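You operate a simulated robot arm through the tools that you are given. There is no shell and no other tool. Be economical: measure what you need, move in short steps, check, and stop when the job is done.

You run a simulated robot arm. Do the job below in one go: nothing can be reset, and whatever is moved stays where it is left.

## Task
Take the long pink hex key and leave it on the blue-legged table top. Open the third drawer from the top of the blue cabinet, take the black pen and put it in the inside from the top of the third drawer of the blue cabinet, then shut the drawer. Put the black post base on the long beige table top away on the optics bench top. Put the blue holder from the long beige table top on top of the green pad. Put the green pen on the long beige table top away on the optics bench top. Stack the carton that says "seals" from the long beige table top on top of the carton that says "clips". Put the oil bottle on the optics bench top. Put the grey carton on the left end of the blue-legged table. Put the folded green cloth on the blue-legged table top away on the sample bench top. Open the lid of the green bin. The order is free. Set down upright: black post base, oil bottle.

The check looks at the end state, three seconds after you hand in, the way a careful person would. Anything else that was tipped, shoved, dropped, spilled or broken makes it a failure. A push-on lid holds only when it is set on centred and level and pressed home; a screw cap is set on level and turned clockwise until tight. Flat cloth is picked up by pressing the open fingertips on it (5 to 10 N) and closing them slowly along it; thin cloth reads only 2 to 8 mm in the jaws.

## Robot
A 7-joint arm with a two-finger parallel gripper on a trunk, on a base that drives. Base frame: it is fixed to the floor where the robot stands at the start and does not move with it; the origin is under the middle of the robot, x ahead of it, y to its left, z up. Lengths are in mm, angles in rad, forces in N, time in s.
Its first joint turns from -2.897 to 2.897 rad. Places, roughly: black pen (13x2x2 cm) [1200, 3100, 800]; black post base (6x5x6 cm) [-300, 4900, 800]; blue carton, brown carton, white carton [250, 6000, 750]; blue holder [0, 5250, 750]; blue-legged table top [-300, 3800, 800]; folded green cloth (8x6x2 cm) [-600, 3700, 800]; green pad (6x20x4 cm) [100, 5400, 800]; green pen (13x2x2 cm) [100, 5100, 800]; grey carton [2250, 6250, 250]; inside of the third drawer of the blue cabinet [-1000, 600, 400]; left end of the blue-legged table [-300, 3200, 800]; lid of the green bin [-800, 900, 600]; long pink hex key (18x5x2 cm) [1200, 100, 800]; oil bottle [2000, 5250, 500]; optics bench top [1500, 3600, 800]; sample bench top [-800, 1900, 900]; third drawer of the blue cabinet [-900, 600, 500]. Payload 3.43 kg.
The TCP is the grasp point between the finger pads, 30 mm short of the fingertips. In the tool frame z runs along the fingers and y along their closing line. The gripper opens to 94 mm. The fingers are 28 mm wide and 10 mm thick; the gripper's body (50 by 96 mm) begins 55 mm behind the TCP.
Orientation is that of the tool frame in the base frame, as [roll, pitch, yaw] about the fixed x, y, z axes, in that order (R = Rz(yaw) Ry(pitch) Rx(roll)). With the fingers straight down and closing along the base's y, the tool's x points along the base's -x, its y along +y and its z along -z.

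## Interface
- The arm moves only by the tool servo_tool. Its argument "targets" is a list of rows, each an object (a shift or turn left out is 0, a gripper value left out holds the last) with "linear": the shift along the tool's x, y, z in units of 50 mm (1.0 is 50 mm), a list of three; "delta_rot": the turn, a rotation vector about the tool's x, y, z in units of 8 degrees (1.0 is 8 degrees), a list of three; "gripper": the closure, from 0 (fully open) to 1 (shut). In form: [{"linear": [x, y, z], "delta_rot": [rx, ry, rz], "gripper": gripper}, ...]. A call has 1 to 20 rows; each row shifts and turns the commanded pose from where the row before left it, along the tool's axes as they then stand. A call with a number of a shift or a turn outside -1 to 1 is refused whole. Rows are played at 5 a second. More than 50 mm and 0.15 rad between two rows, or a gripper value outside its range, and nothing of the call is played. Where a pose cannot be reached the arm comes as near as it can. A force on the tool above 40 N (or 10 N above the force at the start of the call, whichever is more), or a blocked arm, ends the call early, and 0.2 s more pass. Each finger travels about 45 mm/s and halts on what it meets, pressing with about 40 N; the grip force reading is that of the motor and also rises with nothing between the fingers. The clock runs only during rows and for 0.2 s after the last one: add rows that do not move to give the fingers time. It gives the time, the measured TCP pose, the force on the tool (base axes), the opening and the grip force at its end, in the units of the frame above (readings bear some noise), with the torque about the TCP (base axes, N m) and any sound that the robot's microphone picked up.
- Cameras (640 x 400 px; columns grow to the right, rows downward): "scene" is now at [430.5, 289.2, 925.2]; the picture's right is [0.99, -0.13, 0.00], its down [-0.09, -0.66, -0.75] and it looks along [0.10, 0.74, -0.66] (base axes); focal length 214 px, centre (320, 200). "wrist" rides on the gripper at [76, 14, -103] in the tool frame; the picture's right is [-0.18, 0.98, 0.00], its down [-0.75, -0.14, -0.64] and it looks along [-0.63, -0.12, 0.77] (tool axes); focal length 243 px, centre (320, 200). There is no depth. A picture from a camera that has moved, and an enlarged one, comes with that camera's place and axes in the base frame and with its lens.
- snapshot(camera): a new picture of that camera. The clock stands still meanwhile.
- lift_body(by): slides the trunk up (or, below 0, down) by that many mm; the arm and the scene camera ride with it, the base frame stays. It gives what a move gives, with no picture.
- base_move(legs): drives the robot by 1 to 6 legs, each [ahead, left, turn to the left] in mm, mm and rad, along the robot's own axes; the way and the turn of a leg run together, so that a leg with both is an arc; at most 1500 mm and 3.142 rad a leg. The arm and the cameras ride along, it lands a little off, and it stops where it bumps. It gives what a move gives.
- aim_head(pan, tilt): turns the head with the scene camera to pan (to the left, within 1.798 rad either way) and tilt (down, from -0.506 to 1.204), counted from straight ahead of the robot. It gives what a move gives.
- zoom(camera, box): a new picture of the part [left, top, right, bottom] of that camera's present view, enlarged. The clock stands still meanwhile.
- close_job(): hands the job in; it is judged then, once.

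Go step by step. Nothing tells you exact positions but the pictures and the camera data: compare them with the known pose of the tool, close in by small moves and look again before you grip or let go. The budget is 535 turns and 306 pictures, counting those below and the enlarged ones. Unless the task says otherwise, let go and move clear before handing in, and close with one line.

The tools are called after "Emit:" as a command line: name --argument value ..., lists and objects as JSON in quotes. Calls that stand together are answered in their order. servo_tool: Moves the arm, as the interface text tells. Its arguments: {"type":"object","properties":{"targets":{"type":"array","items":{"type":"object","properties":{"linear":{"type":"array","items":{"type":"number"}},"delta_rot":{"type":"array","items":{"type":"number"}},"gripper":{"type":"number"}}}}},"required":["targets"]} The other tools are called the same way: lift_body (by) slides the trunk up or down; base_move (legs) drives the base; aim_head (pan, tilt) turns the head that bears the scene camera; snapshot (camera) takes a picture; zoom (camera, box) takes an enlarged picture of a part of a camera's view; close_job () hands the job in.

At the start:

```text
time: 0.0
tool_pos: [-108.9, 524.1, 906.4]
ee_rot: [-3.028, 0.179, -3.065]
force: [0.6, 0.2, -0.4]
ft_torque: [0.01, 0.0, 0.01]
gripper_width: 93.9
grasp_force: 0.1
trunk travel left (down, up): [-25.0, 465.0]
robot x, y, heading: [-2.1, 0.3, 0.002]
head pan, tilt: [1.436, 0.735]
```

scene: 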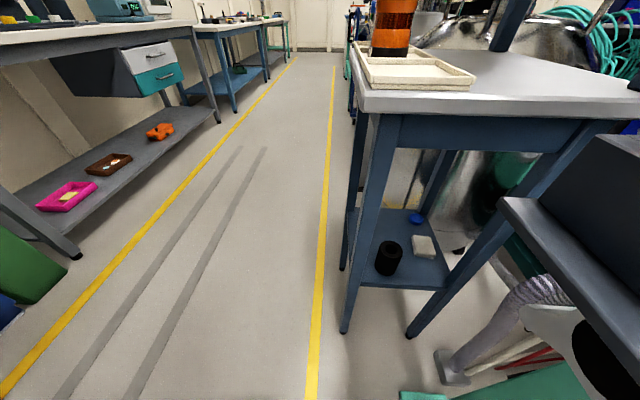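
wrist: 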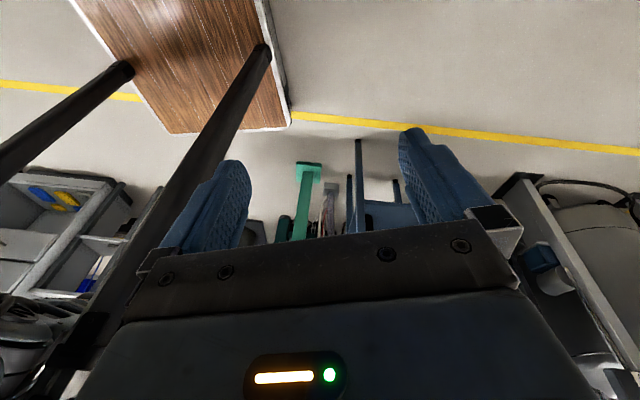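

I see an aisle running along +y, with the workbenches on both sides. First I look around from the start position to find the hex key, cabinet and bin.

Emit:
aim_head --pan 0 --tilt 0.5

Emit:
snapshot --camera "scene"

Emit:
aim_head --pan 1.79 --tilt 0.5

Emit:
snapshot --camera "scene"

```text
time: 1.6
tool_pos: [-115.1, 520.2, 897.2]
ee_rot: [-3.019, 0.178, -3.046]
force: [0.2, -0.7, -0.9]
ft_torque: [0.01, -0.01, -0.01]
gripper_width: 93.9
grasp_force: 0.0
trunk travel left (down, up): [-25.0, 465.0]
robot x, y, heading: [-1.9, 4.0, 0.004]
head pan, tilt: [0.0, 0.499]
```

```text
303 pictures are left
camera scene: at [513.3, 210.7, 940.2], right [0.0, -1.0, 0.0], down [-0.48, 0.0, -0.88], along [0.88, 0.0, -0.48], focal length 214 px, centre (320, 200)
```

scene: 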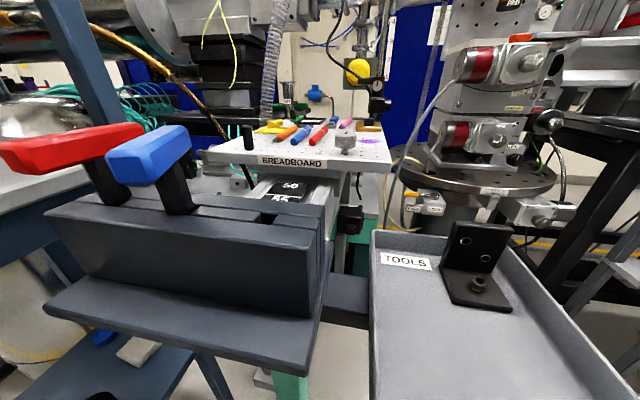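

```text
time: 3.4
tool_pos: [-116.1, 520.4, 898.6]
ee_rot: [-3.019, 0.179, -3.046]
force: [0.1, -0.3, -0.3]
ft_torque: [0.02, 0.02, -0.02]
gripper_width: 94.0
grasp_force: 0.0
trunk travel left (down, up): [-25.0, 465.0]
robot x, y, heading: [0.2, -3.1, 0.002]
head pan, tilt: [1.791, 0.499]
```

```text
302 pictures are left
camera scene: at [402.3, 299.6, 941.2], right [0.98, 0.22, 0.0], down [0.11, -0.46, -0.88], along [-0.19, 0.86, -0.48], focal length 214 px, centre (320, 200)
```

scene: 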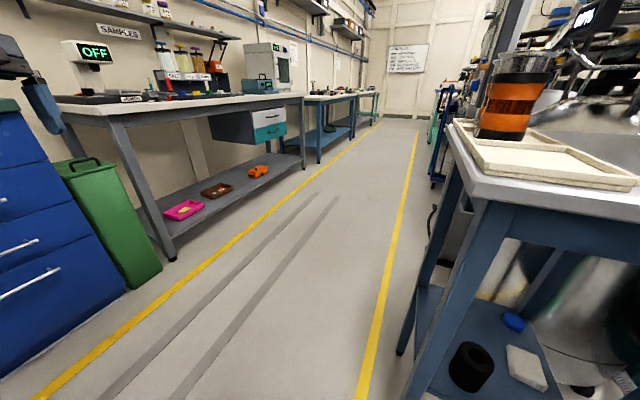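

The breadboard ahead holds coloured keys. I zoom in on them.

Emit:
aim_head --pan 0 --tilt 0.3

Emit:
zoom --camera "scene" --box '[180, 100, 420, 250]'

Emit:
aim_head --pan -1.2 --tilt 0.6

Emit:
snapshot --camera "scene"

```text
time: 5.1
tool_pos: [-114.6, 522.0, 899.7]
ee_rot: [-3.021, 0.179, -3.045]
force: [-0.4, 0.1, -0.7]
ft_torque: [0.01, 0.0, -0.03]
gripper_width: 94.0
grasp_force: 0.0
trunk travel left (down, up): [-25.0, 465.0]
robot x, y, heading: [0.1, -2.6, 0.002]
head pan, tilt: [0.0, 0.3]
```

```text
2.67 times, centred on (300, 175) of scene
camera zoom: at [515.2, 210.9, 959.7], right [0.0, -1.0, 0.0], down [-0.29, 0.0, -0.96], along [0.96, 0.0, -0.29], focal length 572 px, centre (373, 267)
```

zoom: 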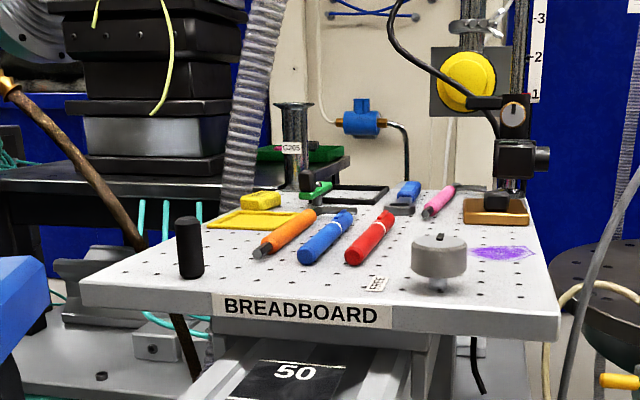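

```text
time: 6.5
tool_pos: [-115.3, 521.7, 901.7]
ee_rot: [-3.02, 0.176, -3.046]
force: [-0.4, -0.7, -0.7]
ft_torque: [-0.01, 0.02, 0.0]
gripper_width: 94.0
grasp_force: 0.0
trunk travel left (down, up): [-25.0, 465.0]
robot x, y, heading: [-0.3, 3.0, -0.001]
head pan, tilt: [-1.201, 0.6]
```

```text
300 pictures are left
camera scene: at [453.9, 128.6, 932.1], right [-0.93, -0.36, 0.0], down [-0.2, 0.53, -0.82], along [0.3, -0.77, -0.57], focal length 214 px, centre (320, 200)
```

scene: 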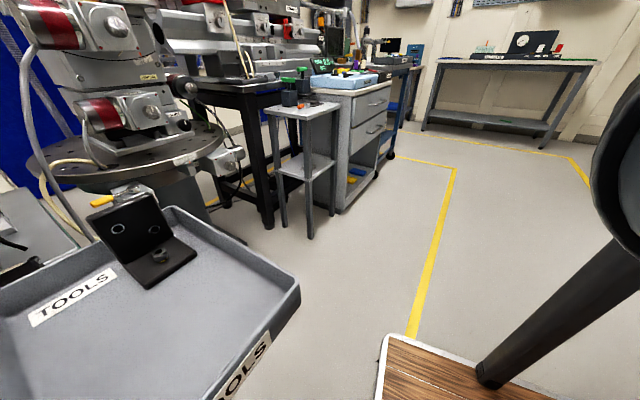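

The pink key seems to be at the back of the breadboard, roughly (1350,110). I check the floor space around my own base.

Emit:
aim_head --pan 0 --tilt 1.2

Emit:
snapshot --camera "scene"

Emit:
aim_head --pan 1.7 --tilt 1.1

Emit:
snapshot --camera "scene"

```text
time: 7.9
tool_pos: [-116.0, 521.3, 901.0]
ee_rot: [-3.023, 0.176, -3.045]
force: [-0.1, 0.4, 0.6]
ft_torque: [0.03, -0.01, -0.05]
gripper_width: 93.8
grasp_force: 0.0
trunk travel left (down, up): [-25.0, 465.0]
robot x, y, heading: [-1.7, -0.6, -0.001]
head pan, tilt: [0.0, 1.201]
```

```text
299 pictures are left
camera scene: at [477.8, 211.0, 887.8], right [0.0, -1.0, 0.0], down [-0.93, 0.0, -0.36], along [0.36, 0.0, -0.93], focal length 214 px, centre (320, 200)
```

scene: 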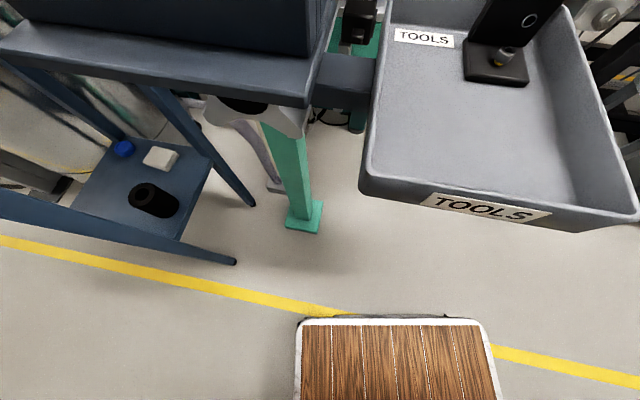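

```text
time: 9.7
tool_pos: [-114.3, 521.2, 901.3]
ee_rot: [-3.022, 0.178, -3.046]
force: [-0.6, -0.3, 0.7]
ft_torque: [-0.02, -0.02, 0.02]
gripper_width: 94.1
grasp_force: 0.0
trunk travel left (down, up): [-25.0, 465.0]
robot x, y, heading: [-5.0, -1.1, -0.001]
head pan, tilt: [1.7, 1.1]
```

```text
298 pictures are left
camera scene: at [413.8, 273.6, 893.8], right [0.99, 0.13, 0.0], down [0.12, -0.88, -0.46], along [-0.06, 0.45, -0.89], focal length 214 px, centre (320, 200)
```

scene: 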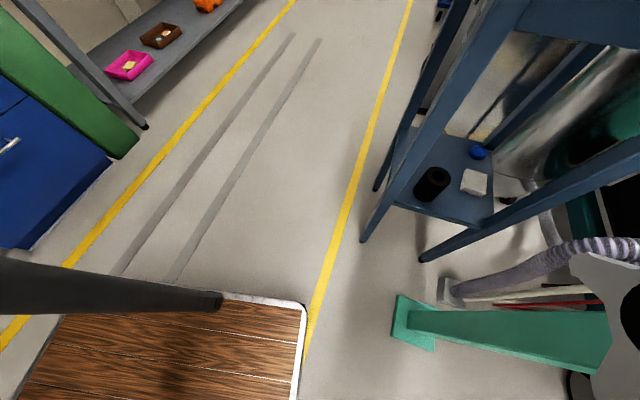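

The base is a wooden deck about ±380 by ±240 mm. I lift the trunk for a second viewpoint to triangulate the breadboard.

Emit:
lift_body --by 300

Emit:
aim_head --pan 0 --tilt 0.6

Emit:
snapshot --camera "scene"

Emit:
zoom --camera "scene" --box '[200, 80, 440, 230]'

```text
time: 12.7
tool_pos: [-103.8, 530.3, 1199.9]
ee_rot: [-3.017, 0.175, -3.063]
force: [-0.2, 0.0, 0.5]
ft_torque: [0.01, 0.01, 0.02]
gripper_width: 93.9
grasp_force: 0.0
trunk travel left (down, up): [-325.0, 165.0]
robot x, y, heading: [-3.1, -1.1, 0.0]
head pan, tilt: [1.7, 1.1]
```

```text
time: 14.4
tool_pos: [-103.7, 529.7, 1200.0]
ee_rot: [-3.02, 0.177, -3.062]
force: [-0.9, 0.2, -0.3]
ft_torque: [-0.01, 0.03, 0.02]
gripper_width: 94.1
grasp_force: 0.1
trunk travel left (down, up): [-325.0, 165.0]
robot x, y, heading: [-3.0, 2.0, 0.003]
head pan, tilt: [0.0, 0.6]
```

```text
297 pictures are left
camera scene: at [512.1, 213.3, 1230.4], right [0.0, -1.0, 0.0], down [-0.57, 0.0, -0.82], along [0.82, 0.0, -0.57], focal length 214 px, centre (320, 200)
```

scene: 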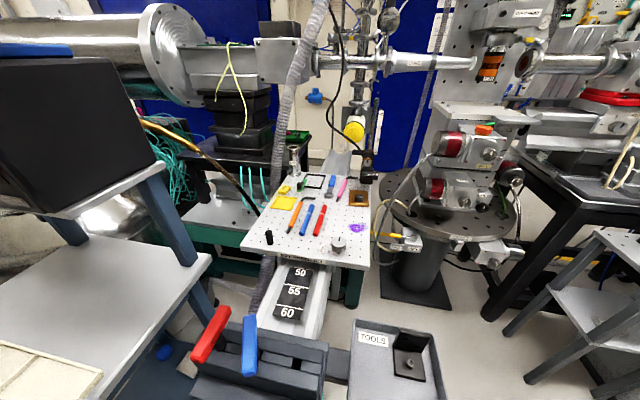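

```text
2.67 times, centred on (320, 155) of scene
camera zoom: at [512.1, 213.3, 1230.4], right [0.0, -1.0, 0.0], down [-0.57, 0.0, -0.82], along [0.82, 0.0, -0.57], focal length 572 px, centre (320, 320)
```

zoom: 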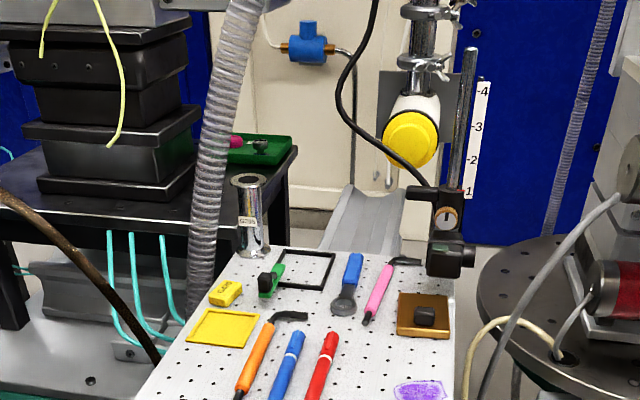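

The pink key has its hook at about (1217,115), its handle centre near (1130,139) and the breadboard top at z≈830. I drive ahead a little and swing the arm to the front at height.

Emit:
base_move --legs '[[250, -30, 0]]'

Emit:
snapshot --camera "scene"

Emit:
snapshot --camera "wrist"

```text
time: 16.2
tool_pos: [146.9, 499.0, 1200.4]
ee_rot: [-3.02, 0.174, -3.065]
force: [-0.6, 0.6, -0.3]
ft_torque: [-0.02, -0.07, 0.02]
gripper_width: 94.0
grasp_force: 0.0
trunk travel left (down, up): [-325.0, 165.0]
robot x, y, heading: [250.2, -33.4, -0.003]
head pan, tilt: [0.0, 0.6]
```

```text
295 pictures are left
camera scene: at [763.2, 180.4, 1230.4], right [0.0, -1.0, 0.0], down [-0.56, 0.0, -0.83], along [0.83, 0.0, -0.56], focal length 214 px, centre (320, 200)
```

scene: 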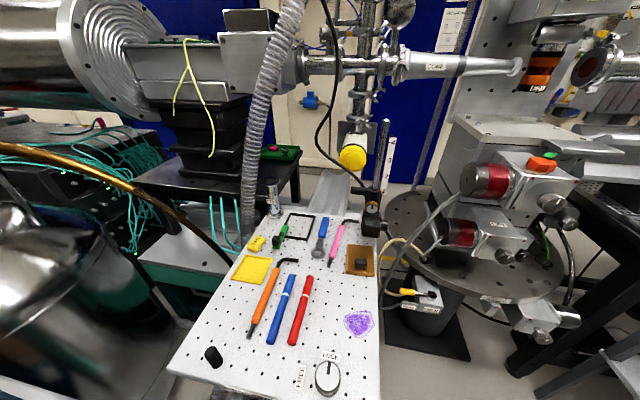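

```text
294 pictures are left
camera wrist: at [53.5, 519.2, 1283.8], right [0.13, 0.99, -0.09], down [0.63, -0.01, 0.78], along [0.77, -0.15, -0.63], focal length 243 px, centre (320, 200)
```

wrist: 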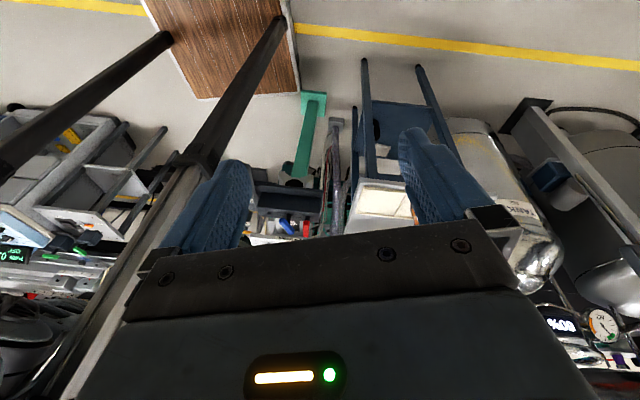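

The key is now in clear view ahead. Two posts stand on my deck beside the arm, so before swinging the arm I turn the wrist to look at my own structure.

Emit:
servo_tool --targets '[{"delta_rot": [0, 0, 1]}, {"delta_rot": [0, 0, 1]}, {"delta_rot": [0, 0, 1]}, {"delta_rot": [0, 0, 1]}, {"delta_rot": [0, 0, 1]}, {"delta_rot": [0, 0, 1]}, {"delta_rot": [0, 0, 1]}, {"delta_rot": [0, 0, 1]}, {"delta_rot": [0, -1, 0]}, {"delta_rot": [0, -1, 0]}, {"delta_rot": [0, -1, 0]}]'

Emit:
snapshot --camera "wrist"

```text
time: 18.4
tool_pos: [97.9, 414.1, 1127.0]
ee_rot: [2.924, 0.508, 2.16]
force: [-0.2, 0.1, -0.6]
ft_torque: [0.02, -0.05, -0.03]
gripper_width: 94.0
grasp_force: 0.1
out of reach, approached as far as the arm can: row 9, 10, 11
trunk travel left (down, up): [-325.0, 165.0]
robot x, y, heading: [249.1, -31.9, -0.002]
head pan, tilt: [0.0, 0.6]
stopped in row 11: the arm was blocked; the commanded pose is now the measured one
```

```text
293 pictures are left
camera wrist: at [26.8, 507.4, 1178.4], right [0.83, 0.49, 0.28], down [-0.03, -0.46, 0.89], along [0.56, -0.74, -0.37], focal length 243 px, centre (320, 200)
```

wrist: 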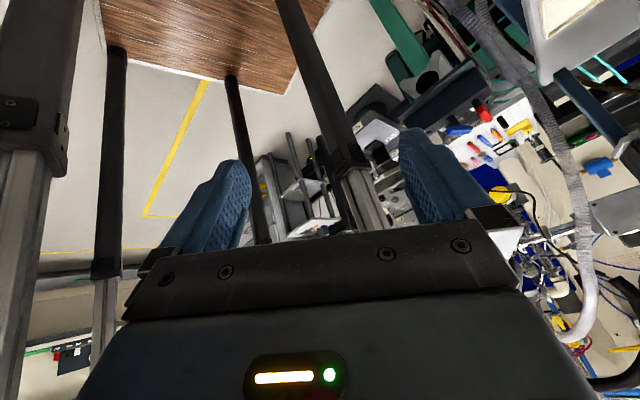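

Four telescoping posts carry a platform with the arm on top, so the arm can swing freely above it. I level the tool, then swing to the front.

Emit:
servo_tool --targets '[{"delta_rot": [0.78, 0, 0]}, {"delta_rot": [0.78, 0, 0]}, {"delta_rot": [0, 0.91, 0]}, {"delta_rot": [0, 0.91, 0]}, {"delta_rot": [0, 0.91, 0]}, {"delta_rot": [0, 0.91, 0]}]'

```text
time: 19.8
tool_pos: [122.4, 400.2, 1002.4]
ee_rot: [2.99, 0.244, 2.156]
force: [0.3, -0.7, 0.8]
ft_torque: [0.0, -0.02, -0.03]
gripper_width: 94.4
grasp_force: 0.0
out of reach, approached as far as the arm can: row 6
trunk travel left (down, up): [-325.0, 165.0]
robot x, y, heading: [250.3, -31.4, -0.005]
head pan, tilt: [0.0, 0.6]
stopped in row 6: the arm was blocked; the commanded pose is now the measured one
```

Emit:
servo_tool --targets '[{"linear": [0.38, 0.82, -0.5]}, {"linear": [0.38, 0.82, -0.5]}, {"linear": [0.38, 0.82, -0.5]}, {"linear": [0.38, 0.82, -0.5]}, {"linear": [0.38, 0.82, -0.5]}, {"linear": [0.38, 0.82, -0.5]}]'

```text
refused: row 1 steps farther than a row can; nothing moved
```

Emit:
servo_tool --targets '[{"linear": [0.36, 0.78, -0.47]}, {"linear": [0.36, 0.78, -0.47]}, {"linear": [0.36, 0.78, -0.47]}, {"linear": [0.36, 0.78, -0.47]}, {"linear": [0.36, 0.78, -0.47]}, {"linear": [0.36, 0.78, -0.47]}, {"delta_rot": [1, 0, 0]}, {"delta_rot": [0, 1, 0]}, {"delta_rot": [0, 0.74, 0]}]'

```text
time: 20.9
tool_pos: [33.0, 449.5, 1107.1]
ee_rot: [2.996, 0.226, 2.417]
force: [0.0, 0.3, 0.5]
ft_torque: [-0.03, 0.02, 0.02]
gripper_width: 93.9
grasp_force: 0.2
out of reach, approached as far as the arm can: row 5
trunk travel left (down, up): [-325.0, 165.0]
robot x, y, heading: [250.6, -29.3, -0.004]
head pan, tilt: [0.0, 0.6]
stopped in row 5: the arm was blocked; the commanded pose is now the measured one
```

Emit:
servo_tool --targets '[{"delta_rot": [0, 0, -1]}, {"delta_rot": [0, 0, -1]}, {"delta_rot": [0, 0, -1]}, {"delta_rot": [0, 0, -1]}, {"delta_rot": [0, 0, -1]}, {"linear": [0, 0, -1]}, {"linear": [0, 0, -1]}]'

```text
time: 22.7
tool_pos: [21.1, 410.7, 1174.2]
ee_rot: [3.094, 0.387, -3.124]
force: [-0.1, 1.3, -0.8]
ft_torque: [-0.01, -0.05, -0.02]
gripper_width: 94.0
grasp_force: 0.1
out of reach, approached as far as the arm can: row 6, 7
trunk travel left (down, up): [-325.0, 165.0]
robot x, y, heading: [247.7, -29.3, -0.001]
head pan, tilt: [0.0, 0.6]
stopped in row 7: the arm was blocked; the commanded pose is now the measured one
```

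Emit:
servo_tool --targets '[{"linear": [-0.7, 0.5, 0.28]}, {"linear": [-0.7, 0.5, 0.28]}, {"linear": [-0.7, 0.5, 0.28]}, {"linear": [-0.7, 0.5, 0.28]}, {"linear": [-0.7, 0.5, 0.28]}]'

```text
time: 23.4
tool_pos: [-8.7, 378.2, 1164.2]
ee_rot: [3.139, 0.37, -2.924]
force: [-0.4, -0.1, -0.6]
ft_torque: [0.01, -0.02, -0.02]
gripper_width: 94.0
grasp_force: 0.1
out of reach, approached as far as the arm can: row 1, 2, 3
trunk travel left (down, up): [-325.0, 165.0]
robot x, y, heading: [249.9, -30.1, -0.006]
head pan, tilt: [0.0, 0.6]
stopped in row 3: the arm was blocked; the commanded pose is now the measured one
```

Emit:
servo_tool --targets '[{"delta_rot": [0, 0.5, 0]}, {"delta_rot": [0, 0.5, 0]}, {"delta_rot": [0, 0.5, 0]}, {"delta_rot": [0, 0.5, 0]}, {"delta_rot": [0, 0.5, 0]}]'

Emit:
snapshot --camera "wrist"

```text
time: 24.8
tool_pos: [-71.0, 362.3, 1159.2]
ee_rot: [-3.13, 0.031, -2.856]
force: [-0.5, -0.4, 0.3]
ft_torque: [-0.01, 0.01, 0.02]
gripper_width: 93.9
grasp_force: 0.1
out of reach, approached as far as the arm can: row 1, 2, 3, 4, 5
trunk travel left (down, up): [-325.0, 165.0]
robot x, y, heading: [250.9, -29.0, -0.008]
head pan, tilt: [0.0, 0.6]
stopped in row 5: the arm was blocked; the commanded pose is now the measured one
```

```text
292 pictures are left
camera wrist: at [-150.2, 354.9, 1258.5], right [-0.1, 1.0, -0.01], down [0.74, 0.08, 0.67], along [0.66, 0.06, -0.74], focal length 243 px, centre (320, 200)
```

wrist: 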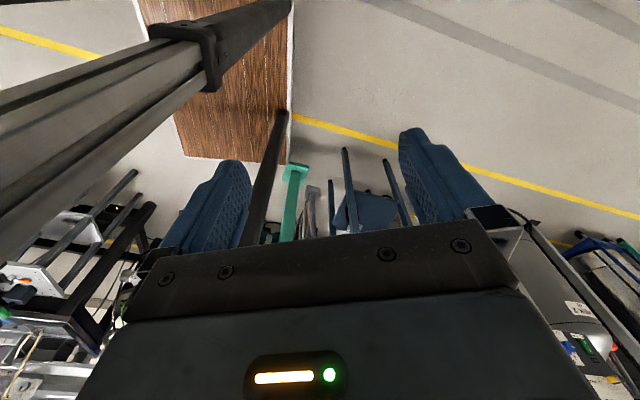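

The arm is probably near a wrist joint limit after my turn. I unwind the wrist the other way and then move outward.

Emit:
servo_tool --targets '[{"delta_rot": [0, 0, -1]}, {"delta_rot": [0, 0, -1]}, {"delta_rot": [0, 0, -1]}, {"delta_rot": [0, 0, -1]}, {"delta_rot": [0, 0, -1]}, {"delta_rot": [0, 0, -1]}, {"delta_rot": [0, 0, -1]}, {"delta_rot": [0, 0, -1]}]'

```text
time: 26.8
tool_pos: [-62.9, 369.4, 1124.5]
ee_rot: [-3.069, -0.022, -1.751]
force: [-0.4, 0.0, 0.3]
ft_torque: [-0.04, 0.03, -0.01]
gripper_width: 93.9
grasp_force: 0.0
trunk travel left (down, up): [-325.0, 165.0]
robot x, y, heading: [249.0, -33.4, -0.004]
head pan, tilt: [0.0, 0.6]
stopped in row 8: the arm was blocked; the commanded pose is now the measured one
```

Emit:
servo_tool --targets '[{"linear": [-0.6, 0.67, -0.3]}, {"linear": [-0.6, 0.67, -0.3]}, {"linear": [-0.6, 0.67, -0.3]}, {"linear": [-0.6, 0.67, -0.3]}]'

```text
time: 27.8
tool_pos: [-50.3, 387.0, 1140.4]
ee_rot: [-3.069, -0.023, -1.751]
force: [0.1, -0.2, -0.7]
ft_torque: [-0.05, 0.02, -0.01]
gripper_width: 94.0
grasp_force: 0.1
out of reach, approached as far as the arm can: row 1, 2, 3, 4
trunk travel left (down, up): [-325.0, 165.0]
robot x, y, heading: [252.2, -31.2, -0.0]
head pan, tilt: [0.0, 0.6]
```

Emit:
servo_tool --targets '[{"linear": [-0.3, -0.9, 0]}, {"linear": [-0.3, -0.9, 0]}, {"linear": [-0.3, -0.9, 0]}, {"linear": [-0.3, -0.9, 0]}]'

```text
time: 28.8
tool_pos: [128.7, 435.2, 1152.6]
ee_rot: [-3.069, -0.02, -1.752]
force: [-1.4, 0.3, 0.5]
ft_torque: [0.0, -0.03, 0.02]
gripper_width: 93.8
grasp_force: 0.0
out of reach, approached as far as the arm can: row 2, 3, 4
trunk travel left (down, up): [-325.0, 165.0]
robot x, y, heading: [244.4, -33.0, -0.009]
head pan, tilt: [0.0, 0.6]
```

Emit:
servo_tool --targets '[{"linear": [-0.17, -0.95, 0]}, {"linear": [-0.17, -0.95, 0]}, {"linear": [-0.17, -0.95, 0]}, {"linear": [-0.17, -0.95, 0]}, {"linear": [-0.17, -0.95, 0]}, {"linear": [-0.17, -0.95, 0]}]'

```text
time: 30.2
tool_pos: [415.4, 439.0, 1174.4]
ee_rot: [-3.071, -0.024, -1.748]
force: [-1.2, -0.3, -0.3]
ft_torque: [0.01, -0.04, -0.02]
gripper_width: 93.9
grasp_force: 0.1
out of reach, approached as far as the arm can: row 1
trunk travel left (down, up): [-325.0, 165.0]
robot x, y, heading: [251.8, -30.4, -0.009]
head pan, tilt: [0.0, 0.6]
```

Free motion again. I continue to the front in two stages, levelling and turning to the key's axis on the way.

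Emit:
servo_tool --targets '[{"linear": [0.088, -0.99, 0]}, {"linear": [0.088, -0.99, 0]}, {"linear": [0.088, -0.99, 0]}, {"linear": [0.088, -0.99, 0]}, {"linear": [0.088, -0.99, 0]}, {"linear": [0.088, -0.99, 0]}, {"linear": [0.088, -0.99, 0]}, {"linear": [0.088, -0.99, 0]}, {"delta_rot": [-0.51, -0.17, 0]}, {"delta_rot": [0, 0, 1]}, {"delta_rot": [0, 0, 1]}, {"delta_rot": [0, 0, 1]}, {"delta_rot": [0, 0, 1]}, {"delta_rot": [0, 0, 1]}, {"delta_rot": [0, 0, 1]}, {"delta_rot": [0, 0, 1]}, {"delta_rot": [0, 0, 1]}]'

```text
time: 31.1
tool_pos: [494.6, 392.2, 1184.7]
ee_rot: [-3.067, -0.027, -1.556]
force: [0.4, -0.6, 0.8]
ft_torque: [-0.01, -0.01, -0.03]
gripper_width: 93.7
grasp_force: 0.0
trunk travel left (down, up): [-325.0, 165.0]
robot x, y, heading: [248.6, -28.3, -0.006]
head pan, tilt: [0.0, 0.6]
stopped in row 4: the arm was blocked; the commanded pose is now the measured one
```

Emit:
servo_tool --targets '[{"linear": [0, 0, -0.9]}, {"linear": [0, 0, -0.9]}, {"linear": [0, 0, -0.9]}, {"linear": [0, 0, -0.9]}, {"linear": [0, -0.9, 0]}, {"linear": [0, -0.9, 0]}, {"linear": [0, -0.9, 0]}, {"linear": [0, -0.9, 0]}]'

Emit:
snapshot --camera "scene"

```text
time: 32.1
tool_pos: [476.6, 408.7, 1274.5]
ee_rot: [-2.905, -0.144, -1.596]
force: [0.9, 0.3, 0.2]
ft_torque: [-0.04, 0.0, 0.0]
gripper_width: 94.1
grasp_force: 0.1
trunk travel left (down, up): [-325.0, 165.0]
robot x, y, heading: [252.3, -34.4, -0.003]
head pan, tilt: [0.0, 0.6]
stopped in row 4: the arm was blocked; the commanded pose is now the measured one
```

```text
291 pictures are left
camera scene: at [763.3, 180.5, 1230.4], right [0.0, -1.0, 0.0], down [-0.57, 0.0, -0.82], along [0.82, 0.0, -0.57], focal length 214 px, centre (320, 200)
```

scene: 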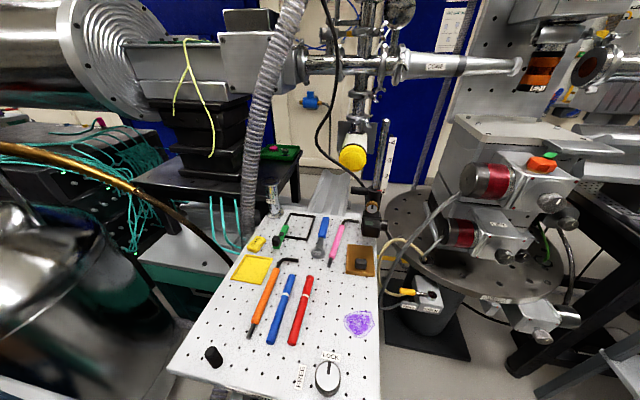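

Emit:
servo_tool --targets '[{"delta_rot": [-0.85, -0.5, 0]}, {"delta_rot": [-0.85, -0.5, 0]}, {"delta_rot": [0, 0, 1]}, {"delta_rot": [0, 0, 1]}, {"delta_rot": [0, 0, 1]}, {"delta_rot": [0, 0, 1]}, {"delta_rot": [0, 0, 1]}, {"delta_rot": [0, 0, 1]}, {"delta_rot": [0, 0, 1]}, {"delta_rot": [0, 0, 1]}]'

```text
time: 34.5
tool_pos: [475.9, 411.6, 1247.6]
ee_rot: [-3.066, 0.029, -2.7]
force: [-0.1, 0.7, 0.4]
ft_torque: [0.0, 0.02, 0.01]
gripper_width: 94.0
grasp_force: 0.0
trunk travel left (down, up): [-325.0, 165.0]
robot x, y, heading: [253.2, -31.3, -0.004]
head pan, tilt: [0.0, 0.6]
stopped in row 10: the arm was blocked; the commanded pose is now the measured one
```

Emit:
servo_tool --targets '[{"linear": [-0.55, -0.7, 0]}, {"linear": [-0.55, -0.7, 0]}, {"linear": [-0.55, -0.7, 0]}, {"linear": [-0.55, -0.7, 0]}]'

Emit:
snapshot --camera "wrist"

```text
time: 35.3
tool_pos: [495.1, 389.8, 1263.5]
ee_rot: [-2.983, 0.045, -2.386]
force: [0.5, -0.5, 0.4]
ft_torque: [0.0, 0.0, -0.01]
gripper_width: 94.0
grasp_force: 0.1
trunk travel left (down, up): [-325.0, 165.0]
robot x, y, heading: [249.9, -30.8, -0.003]
head pan, tilt: [0.0, 0.6]
stopped in row 4: the arm was blocked; the commanded pose is now the measured one
```

```text
290 pictures are left
camera wrist: at [415.5, 356.6, 1358.4], right [-0.53, 0.84, -0.15], down [0.55, 0.47, 0.69], along [0.65, 0.28, -0.71], focal length 243 px, centre (320, 200)
```

wrist: 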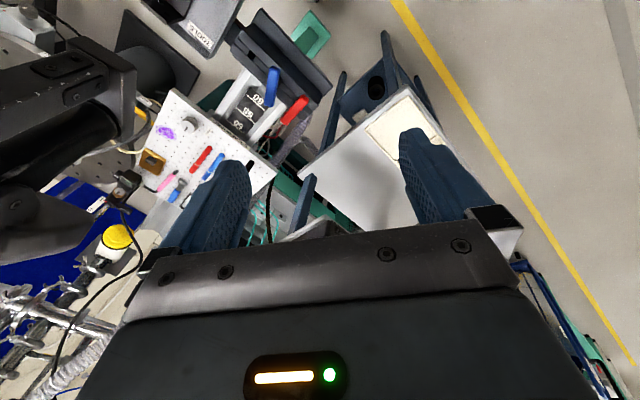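

The wrist view shows my own head boom just to the right of the arm; that is what blocks the swing. I will rather work off my left side, so I move the arm back outward to the left and test its freedom.

Emit:
servo_tool --targets '[{"delta_rot": [-0.57, 0.16, 0]}, {"delta_rot": [-0.57, 0.16, 0]}, {"linear": [-0.09, 0.81, 0.275]}, {"linear": [-0.09, 0.81, 0.275]}, {"linear": [-0.09, 0.81, 0.275]}, {"linear": [-0.09, 0.81, 0.275]}, {"linear": [-0.09, 0.81, 0.275]}, {"linear": [-0.09, 0.81, 0.275]}, {"linear": [-0.09, 0.81, 0.275]}, {"linear": [-0.09, 0.81, 0.275]}]'

```text
time: 37.1
tool_pos: [255.7, 533.8, 1194.5]
ee_rot: [3.121, 0.007, -2.226]
force: [-0.4, 0.2, 0.1]
ft_torque: [0.03, 0.02, 0.03]
gripper_width: 94.1
grasp_force: 0.0
trunk travel left (down, up): [-325.0, 165.0]
robot x, y, heading: [247.0, -31.0, -0.006]
head pan, tilt: [0.0, 0.6]
stopped in row 8: the arm was blocked; the commanded pose is now the measured one
```

Emit:
servo_tool --targets '[{"linear": [-0.24, 0.24, 0.4]}, {"linear": [-0.24, 0.24, 0.4]}, {"linear": [-0.24, 0.24, 0.4]}, {"linear": [-0.24, 0.24, 0.4]}]'

Emit:
snapshot --camera "wrist"

```text
time: 38.0
tool_pos: [146.6, 531.5, 1141.8]
ee_rot: [3.103, 0.011, -2.057]
force: [-0.3, -0.4, 0.7]
ft_torque: [0.03, 0.02, 0.0]
gripper_width: 93.9
grasp_force: 0.1
trunk travel left (down, up): [-325.0, 165.0]
robot x, y, heading: [251.6, -25.7, -0.003]
head pan, tilt: [0.0, 0.6]
stopped in row 4: the arm was blocked; the commanded pose is now the measured one
```

```text
289 pictures are left
camera wrist: at [101.6, 468.6, 1242.7], right [-0.78, 0.62, 0.04], down [0.49, 0.58, 0.64], along [0.38, 0.52, -0.76], focal length 243 px, centre (320, 200)
```

wrist: 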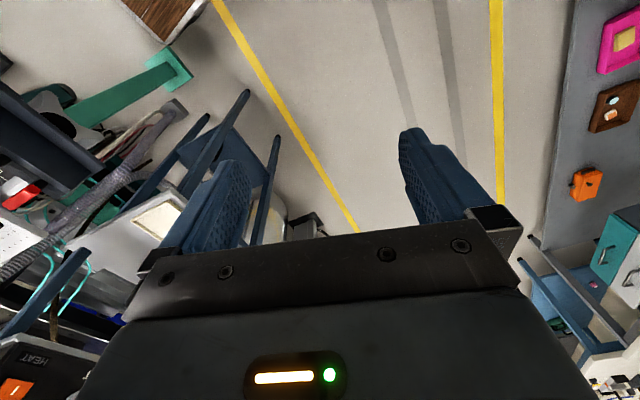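

Emit:
servo_tool --targets '[{"delta_rot": [0, 0, 1]}, {"delta_rot": [0, 0, 1]}, {"delta_rot": [0, 0, 1]}, {"delta_rot": [0, 0, 1]}, {"delta_rot": [0, 0, 1]}, {"delta_rot": [0, 0, 1]}, {"delta_rot": [0, 0, 1]}, {"linear": [0, 0, -0.6]}, {"linear": [0, 0, -0.6]}]'

```text
time: 40.0
tool_pos: [149.5, 527.7, 1200.8]
ee_rot: [3.113, -0.025, -3.033]
force: [-0.8, -0.1, 0.2]
ft_torque: [0.0, 0.01, -0.01]
gripper_width: 94.1
grasp_force: 0.0
trunk travel left (down, up): [-325.0, 165.0]
robot x, y, heading: [249.7, -30.3, -0.005]
head pan, tilt: [0.0, 0.6]
```

Back at a start-like pose without blocking. I test extension outward in small steps.

Emit:
servo_tool --targets '[{"linear": [0, 0.6, 0.2]}, {"linear": [0, 0.6, 0.2]}, {"linear": [0, 0.6, 0.2]}, {"linear": [0, 0.6, 0.2]}, {"linear": [0, 0.6, 0.2]}, {"linear": [0, 0.6, 0.2]}]'

```text
time: 40.6
tool_pos: [10.0, 471.7, 1172.3]
ee_rot: [3.123, -0.017, -2.801]
force: [0.5, 1.2, -0.4]
ft_torque: [-0.01, 0.0, -0.03]
gripper_width: 94.0
grasp_force: 0.2
out of reach, approached as far as the arm can: row 3
trunk travel left (down, up): [-325.0, 165.0]
robot x, y, heading: [248.6, -29.5, -0.002]
head pan, tilt: [0.0, 0.6]
stopped in row 3: the arm was blocked; the commanded pose is now the measured one
```

Emit:
servo_tool --targets '[{"linear": [0, 0, 0.8]}, {"linear": [0, 0, 0.8]}, {"linear": [0, 0, 0.8]}, {"linear": [0, 0, 0.8]}, {"linear": [0, 0, 0.8]}]'

```text
time: 41.8
tool_pos: [-2.7, 465.5, 977.6]
ee_rot: [3.117, -0.018, -2.783]
force: [0.1, 0.6, -0.1]
ft_torque: [-0.01, 0.04, -0.01]
gripper_width: 93.9
grasp_force: 0.0
trunk travel left (down, up): [-325.0, 165.0]
robot x, y, heading: [249.4, -31.8, -0.005]
head pan, tilt: [0.0, 0.6]
```

Emit:
servo_tool --targets '[{"linear": [-0.5, 0.55, 0]}, {"linear": [-0.5, 0.55, 0]}, {"linear": [-0.5, 0.55, 0]}, {"linear": [-0.5, 0.55, 0]}, {"linear": [-0.5, 0.55, 0]}, {"linear": [-0.5, 0.55, 0]}]'

```text
time: 42.4
tool_pos: [-56.7, 424.8, 963.2]
ee_rot: [3.136, -0.011, -2.615]
force: [-0.6, -0.4, -0.8]
ft_torque: [0.01, -0.02, 0.0]
gripper_width: 94.0
grasp_force: 0.1
out of reach, approached as far as the arm can: row 2, 3
trunk travel left (down, up): [-325.0, 165.0]
robot x, y, heading: [246.6, -32.0, -0.003]
head pan, tilt: [0.0, 0.6]
stopped in row 3: the arm was blocked; the commanded pose is now the measured one
```

Extension to the left seems hindered. I swing the tool forward-left so the scene camera can see the arm's shape.

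Emit:
servo_tool --targets '[{"linear": [-0.78, -0.45, -0.2]}, {"linear": [-0.78, -0.45, -0.2]}, {"linear": [-0.78, -0.45, -0.2]}, {"linear": [-0.78, -0.45, -0.2]}, {"linear": [-0.78, -0.45, -0.2]}, {"linear": [-0.78, -0.45, -0.2]}, {"linear": [-0.78, -0.45, -0.2]}]'

Emit:
aim_head --pan 1.79 --tilt 0.0

Emit:
snapshot --camera "scene"

```text
time: 44.0
tool_pos: [259.1, 440.2, 1026.6]
ee_rot: [3.137, -0.011, -2.614]
force: [0.1, -0.9, 0.6]
ft_torque: [-0.01, -0.03, -0.02]
gripper_width: 94.0
grasp_force: 0.1
out of reach, approached as far as the arm can: row 4, 5
trunk travel left (down, up): [-325.0, 165.0]
robot x, y, heading: [249.5, -29.2, -0.004]
head pan, tilt: [0.0, 0.6]
```

```text
time: 45.8
tool_pos: [258.8, 439.8, 1027.1]
ee_rot: [3.137, -0.012, -2.617]
force: [-0.3, 0.2, 0.5]
ft_torque: [-0.02, 0.02, -0.02]
gripper_width: 94.0
grasp_force: 0.1
trunk travel left (down, up): [-325.0, 165.0]
robot x, y, heading: [251.5, -31.7, 0.0]
head pan, tilt: [1.791, 0.0]
```

```text
288 pictures are left
camera scene: at [655.2, 269.0, 1285.6], right [0.98, 0.21, 0.0], down [0.0, 0.0, -1.0], along [-0.21, 0.98, 0.0], focal length 214 px, centre (320, 200)
```

scene: 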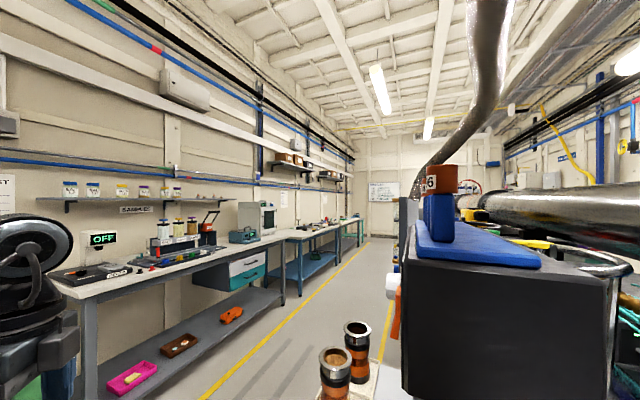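

Emit:
servo_tool --targets '[{"linear": [-0.4, 0.7, 0.0]}, {"linear": [-0.4, 0.7, 0.0]}, {"linear": [-0.4, 0.7, 0.0]}, {"linear": [-0.4, 0.7, 0.0]}, {"linear": [-0.4, 0.7, 0.0]}]'

Emit:
snapshot --camera "scene"

```text
time: 46.9
tool_pos: [132.1, 519.7, 1017.3]
ee_rot: [-3.133, -0.01, -2.401]
force: [0.1, -0.4, 0.6]
ft_torque: [0.01, 0.06, -0.01]
gripper_width: 94.0
grasp_force: 0.1
trunk travel left (down, up): [-325.0, 165.0]
robot x, y, heading: [249.3, -32.8, -0.002]
head pan, tilt: [1.791, 0.0]
stopped in row 5: the arm was blocked; the commanded pose is now the measured one
```

```text
287 pictures are left
camera scene: at [655.5, 269.2, 1285.4], right [0.98, 0.22, 0.0], down [0.0, 0.0, -1.0], along [-0.22, 0.98, 0.0], focal length 214 px, centre (320, 200)
```

scene: 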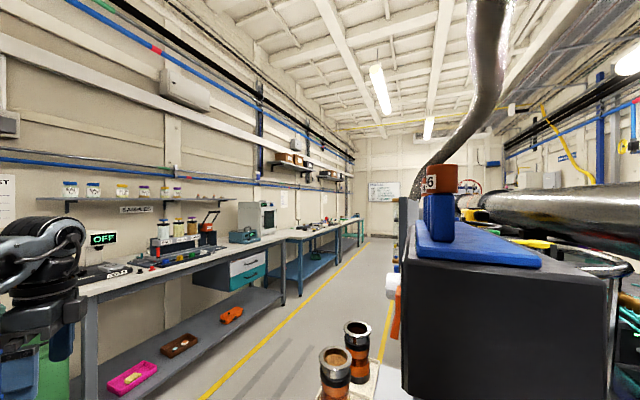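

Emit:
servo_tool --targets '[{"linear": [0, 0, 0.9]}, {"linear": [0, 0, 0.9]}, {"linear": [0, 0, 0.9]}, {"linear": [0, 0, 0.9]}, {"linear": [0, 0, 0.9]}]'

Emit:
servo_tool --targets '[{"linear": [-0.67, 0.6, 0.0]}]'

Emit:
servo_tool --targets '[{"linear": [-0.67, 0.6, 0.0]}]'

Emit:
servo_tool --targets '[{"linear": [-0.67, 0.6, 0.0]}]'

```text
time: 47.8
tool_pos: [42.7, 447.8, 873.2]
ee_rot: [3.124, -0.006, -2.24]
force: [1.1, 1.3, -0.5]
ft_torque: [0.01, 0.01, 0.03]
gripper_width: 93.8
grasp_force: 0.1
trunk travel left (down, up): [-325.0, 165.0]
robot x, y, heading: [248.1, -30.7, -0.005]
head pan, tilt: [1.791, 0.0]
stopped in row 4: the arm was blocked; the commanded pose is now the measured one
```

```text
time: 48.4
tool_pos: [-7.8, 436.5, 864.8]
ee_rot: [3.134, -0.005, -2.137]
force: [-0.6, 0.3, 0.0]
ft_torque: [0.02, 0.01, 0.03]
gripper_width: 94.1
grasp_force: 0.0
trunk travel left (down, up): [-325.0, 165.0]
robot x, y, heading: [250.4, -30.5, 0.0]
head pan, tilt: [1.791, 0.0]
stopped in row 1: the arm was blocked; the commanded pose is now the measured one
```

```text
time: 49.0
tool_pos: [-51.6, 406.4, 855.9]
ee_rot: [-3.136, -0.006, -2.035]
force: [0.2, 0.1, -0.6]
ft_torque: [0.0, 0.01, 0.03]
gripper_width: 93.9
grasp_force: 0.0
out of reach, approached as far as the arm can: row 1
trunk travel left (down, up): [-325.0, 165.0]
robot x, y, heading: [248.6, -32.1, 0.001]
head pan, tilt: [1.791, 0.0]
stopped in row 1: the arm was blocked; the commanded pose is now the measured one
```

```text
time: 49.6
tool_pos: [-51.2, 404.8, 860.2]
ee_rot: [-3.129, -0.007, -1.995]
force: [-0.1, 0.9, -0.5]
ft_torque: [0.0, 0.03, -0.02]
gripper_width: 94.0
grasp_force: 0.0
out of reach, approached as far as the arm can: row 1
trunk travel left (down, up): [-325.0, 165.0]
robot x, y, heading: [251.6, -31.0, -0.005]
head pan, tilt: [1.791, 0.0]
stopped in row 1: the arm was blocked; the commanded pose is now the measured one
```

Emit:
servo_tool --targets '[{"linear": [0, 0, -0.9]}, {"linear": [0, 0, -0.9]}, {"linear": [0, 0, -0.9]}, {"linear": [0, 0, -0.9]}, {"linear": [0, 0, -0.9]}, {"linear": [0, 0, -0.9]}, {"linear": [0, 0, -0.9]}, {"linear": [0, 0, -0.9]}]'

Emit:
servo_tool --targets '[{"linear": [0, 0, -0.9]}, {"linear": [0, 0, -0.9]}, {"linear": [0, 0, -0.9]}, {"linear": [0, 0, -0.9]}]'

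```text
time: 51.4
tool_pos: [-39.1, 396.8, 1193.1]
ee_rot: [-3.101, -0.012, -1.993]
force: [-0.4, -0.2, -0.2]
ft_torque: [-0.01, 0.0, -0.02]
gripper_width: 94.2
grasp_force: 0.0
out of reach, approached as far as the arm can: row 2, 6, 7, 8
trunk travel left (down, up): [-325.0, 165.0]
robot x, y, heading: [250.3, -31.7, -0.003]
head pan, tilt: [1.791, 0.0]
```

```text
time: 52.1
tool_pos: [-33.9, 361.1, 1146.4]
ee_rot: [-2.941, -0.037, -1.963]
force: [0.1, -0.5, 1.0]
ft_torque: [0.03, 0.02, -0.01]
gripper_width: 94.2
grasp_force: 0.1
out of reach, approached as far as the arm can: row 1, 2, 3
trunk travel left (down, up): [-325.0, 165.0]
robot x, y, heading: [248.3, -32.6, -0.005]
head pan, tilt: [1.791, 0.0]
stopped in row 3: the arm was blocked; the commanded pose is now the measured one
```

The arm may be touching the equipment beside the robot (the box marked HEAT) with its elbow. I back out into the open aisle and test the arm there.

Emit:
base_move --legs '[[-300, 30, 0]]'

Emit:
servo_tool --targets '[{"delta_rot": [-1, -0.2, 0]}, {"linear": [-0.36, -0.82, 0.0]}, {"linear": [-0.36, -0.82, 0.0]}, {"linear": [-0.36, -0.82, 0.0]}, {"linear": [-0.36, -0.82, 0.0]}, {"linear": [-0.36, -0.82, 0.0]}, {"linear": [-0.36, -0.82, 0.0]}]'

Emit:
servo_tool --targets '[{"linear": [-0.8, 0.36, 0.2]}, {"linear": [-0.8, 0.36, 0.2]}, {"linear": [-0.8, 0.36, 0.2]}, {"linear": [-0.8, 0.36, 0.2]}, {"linear": [-0.8, 0.36, 0.2]}, {"linear": [-0.8, 0.36, 0.2]}]'

```text
time: 54.1
tool_pos: [-330.8, 396.0, 1146.9]
ee_rot: [-2.942, -0.038, -1.975]
force: [0.0, 0.2, 0.4]
ft_torque: [-0.01, -0.02, 0.02]
gripper_width: 94.2
grasp_force: 0.2
trunk travel left (down, up): [-325.0, 165.0]
robot x, y, heading: [-49.5, 3.0, -0.015]
head pan, tilt: [1.791, 0.0]
```

```text
time: 55.6
tool_pos: [-340.5, 407.3, 1142.5]
ee_rot: [-3.015, -0.034, -1.823]
force: [-0.2, -0.4, 1.0]
ft_torque: [0.0, 0.0, 0.02]
gripper_width: 93.9
grasp_force: 0.1
out of reach, approached as far as the arm can: row 1, 2, 3, 4, 5, 6, 7
trunk travel left (down, up): [-325.0, 165.0]
robot x, y, heading: [-46.0, -1.5, -0.014]
head pan, tilt: [1.791, 0.0]
stopped in row 7: the arm was blocked; the commanded pose is now the measured one
```

```text
time: 57.2
tool_pos: [-323.5, 454.6, 1076.3]
ee_rot: [-3.03, -0.019, -1.702]
force: [0.2, 0.4, 0.7]
ft_torque: [0.04, -0.03, -0.01]
gripper_width: 93.8
grasp_force: 0.0
out of reach, approached as far as the arm can: row 1, 2, 3, 4, 5, 6
trunk travel left (down, up): [-325.0, 165.0]
robot x, y, heading: [-49.2, -0.5, -0.008]
head pan, tilt: [1.791, 0.0]
stopped in row 6: the arm was blocked; the commanded pose is now the measured one
```

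Emit:
servo_tool --targets '[{"linear": [-0.53, -0.66, 0], "delta_rot": [0, 0, 0.573]}, {"linear": [-0.53, -0.66, 0], "delta_rot": [0, 0, 0.573]}, {"linear": [-0.53, -0.66, 0], "delta_rot": [0, 0, 0.573]}, {"linear": [-0.53, -0.66, 0], "delta_rot": [0, 0, 0.573]}, {"linear": [-0.53, -0.66, 0], "delta_rot": [0, 0, 0.573]}, {"linear": [-0.53, -0.66, 0], "delta_rot": [0, 0, 0.573]}, {"linear": [-0.53, -0.66, 0], "delta_rot": [0, 0, 0.573]}, {"linear": [-0.53, -0.66, 0], "delta_rot": [0, 0, 0.573]}]'

```text
time: 59.0
tool_pos: [-3.6, 542.7, 1111.3]
ee_rot: [-3.039, 0.05, -2.341]
force: [-0.7, -0.5, -0.4]
ft_torque: [0.01, -0.01, 0.0]
gripper_width: 94.1
grasp_force: 0.0
trunk travel left (down, up): [-325.0, 165.0]
robot x, y, heading: [-50.6, -0.3, -0.01]
head pan, tilt: [1.791, 0.0]
```

Rotating with the first joint works cleanly. Now I test extension from here, levelled.

Emit:
servo_tool --targets '[{"delta_rot": [-0.73, 0.36, 0]}, {"linear": [-0.36, 0.35, 0]}, {"linear": [-0.36, 0.35, 0]}, {"linear": [-0.36, 0.35, 0]}, {"linear": [-0.36, 0.35, 0]}]'

Emit:
snapshot --camera "scene"

```text
time: 60.1
tool_pos: [-110.5, 568.5, 1100.7]
ee_rot: [-3.126, -0.003, -2.157]
force: [0.3, -0.4, 1.5]
ft_torque: [-0.04, 0.01, 0.0]
gripper_width: 94.2
grasp_force: 0.0
trunk travel left (down, up): [-325.0, 165.0]
robot x, y, heading: [-50.6, -0.6, -0.005]
head pan, tilt: [1.791, 0.0]
stopped in row 5: the arm was blocked; the commanded pose is now the measured one
```

```text
286 pictures are left
camera scene: at [356.6, 297.8, 1285.5], right [0.98, 0.21, 0.0], down [0.0, 0.0, -1.0], along [-0.21, 0.98, 0.0], focal length 214 px, centre (320, 200)
```

scene: 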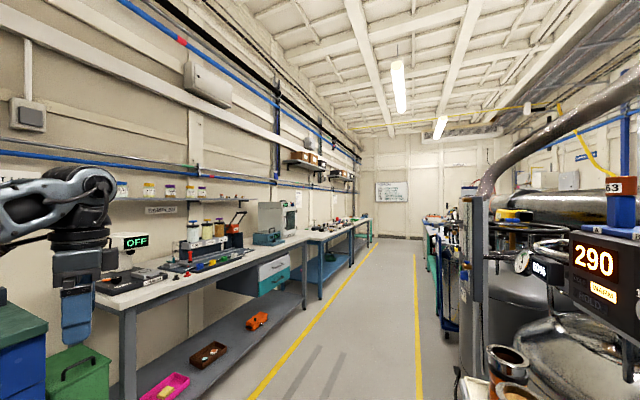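

Now the forearm is visible at left. I swing further with the first joint so the elbow comes into view.

Emit:
servo_tool --targets '[{"linear": [-0.63, -0.65, 0], "delta_rot": [0, 0, 0.573]}, {"linear": [-0.63, -0.65, 0], "delta_rot": [0, 0, 0.573]}, {"linear": [-0.63, -0.65, 0], "delta_rot": [0, 0, 0.573]}, {"linear": [-0.63, -0.65, 0], "delta_rot": [0, 0, 0.573]}, {"linear": [-0.63, -0.65, 0], "delta_rot": [0, 0, 0.573]}, {"linear": [-0.63, -0.65, 0], "delta_rot": [0, 0, 0.573]}]'

Emit:
snapshot --camera "scene"

```text
time: 61.5
tool_pos: [57.0, 541.9, 1110.7]
ee_rot: [3.14, 0.003, -2.461]
force: [-0.1, 1.2, -0.8]
ft_torque: [-0.02, -0.02, 0.04]
gripper_width: 94.0
grasp_force: 0.0
trunk travel left (down, up): [-325.0, 165.0]
robot x, y, heading: [-46.9, 3.1, -0.012]
head pan, tilt: [1.791, 0.0]
stopped in row 6: the arm was blocked; the commanded pose is now the measured one
```

```text
285 pictures are left
camera scene: at [356.3, 297.7, 1285.7], right [0.98, 0.21, 0.0], down [0.0, 0.0, -1.0], along [-0.21, 0.98, 0.0], focal length 214 px, centre (320, 200)
```

scene: 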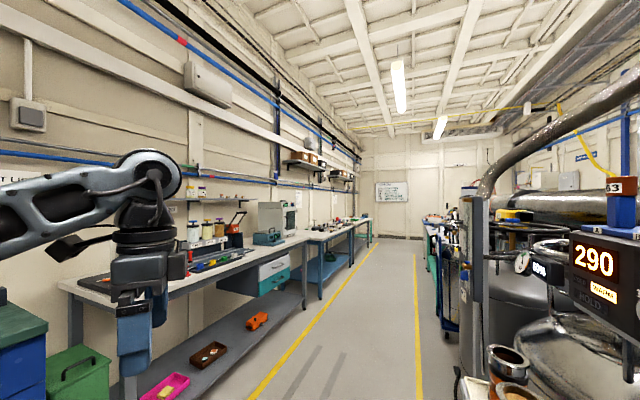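

The elbow appears to hang sideways between my posts. I tilt the fingers outward and raise the tool to get the elbow up.

Emit:
servo_tool --targets '[{"delta_rot": [-0.64, -0.76, 0]}, {"delta_rot": [-0.64, -0.76, 0]}, {"delta_rot": [-0.64, -0.76, 0]}, {"delta_rot": [-0.64, -0.76, 0]}, {"delta_rot": [-0.64, -0.76, 0]}, {"delta_rot": [-0.64, -0.76, 0]}]'

Emit:
snapshot --camera "scene"

```text
time: 63.1
tool_pos: [26.7, 539.7, 1143.9]
ee_rot: [2.459, 0.588, -2.643]
force: [-0.7, 0.6, -0.3]
ft_torque: [-0.01, 0.02, -0.01]
gripper_width: 94.1
grasp_force: 0.0
trunk travel left (down, up): [-325.0, 165.0]
robot x, y, heading: [-50.7, 1.3, -0.009]
head pan, tilt: [1.791, 0.0]
stopped in row 6: the arm was blocked; the commanded pose is now the measured one
```

```text
284 pictures are left
camera scene: at [355.1, 296.8, 1286.5], right [0.98, 0.21, 0.0], down [0.0, 0.0, -1.0], along [-0.21, 0.98, 0.0], focal length 214 px, centre (320, 200)
```

scene: 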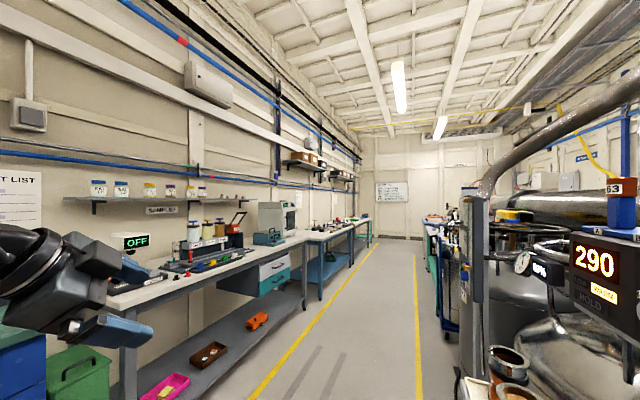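

Emit:
servo_tool --targets '[{"linear": [-0.5, 0.47, -0.58]}, {"linear": [-0.5, 0.47, -0.58]}, {"linear": [-0.5, 0.47, -0.58]}, {"linear": [-0.5, 0.47, -0.58]}, {"linear": [-0.5, 0.47, -0.58]}, {"linear": [-0.5, 0.47, -0.58]}]'

Emit:
snapshot --camera "scene"

```text
time: 63.8
tool_pos: [-61.9, 494.6, 1230.2]
ee_rot: [2.483, 0.59, -2.461]
force: [-0.2, -0.3, 0.2]
ft_torque: [0.06, 0.01, 0.01]
gripper_width: 94.0
grasp_force: 0.0
trunk travel left (down, up): [-325.0, 165.0]
robot x, y, heading: [-48.7, 0.8, -0.014]
head pan, tilt: [1.791, 0.0]
stopped in row 3: the arm was blocked; the commanded pose is now the measured one
```

```text
283 pictures are left
camera scene: at [356.4, 298.0, 1285.3], right [0.98, 0.21, 0.0], down [0.0, 0.0, -1.0], along [-0.21, 0.98, 0.0], focal length 214 px, centre (320, 200)
```

scene: 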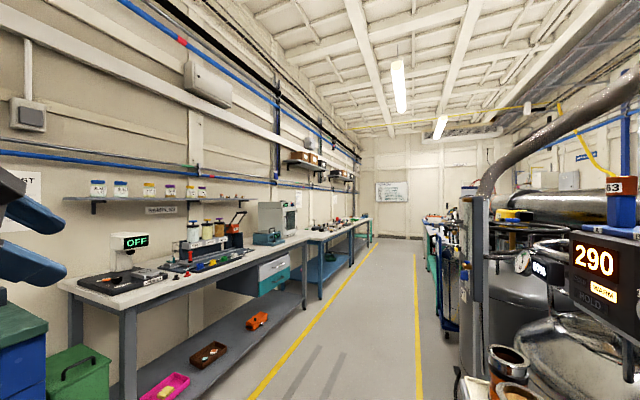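

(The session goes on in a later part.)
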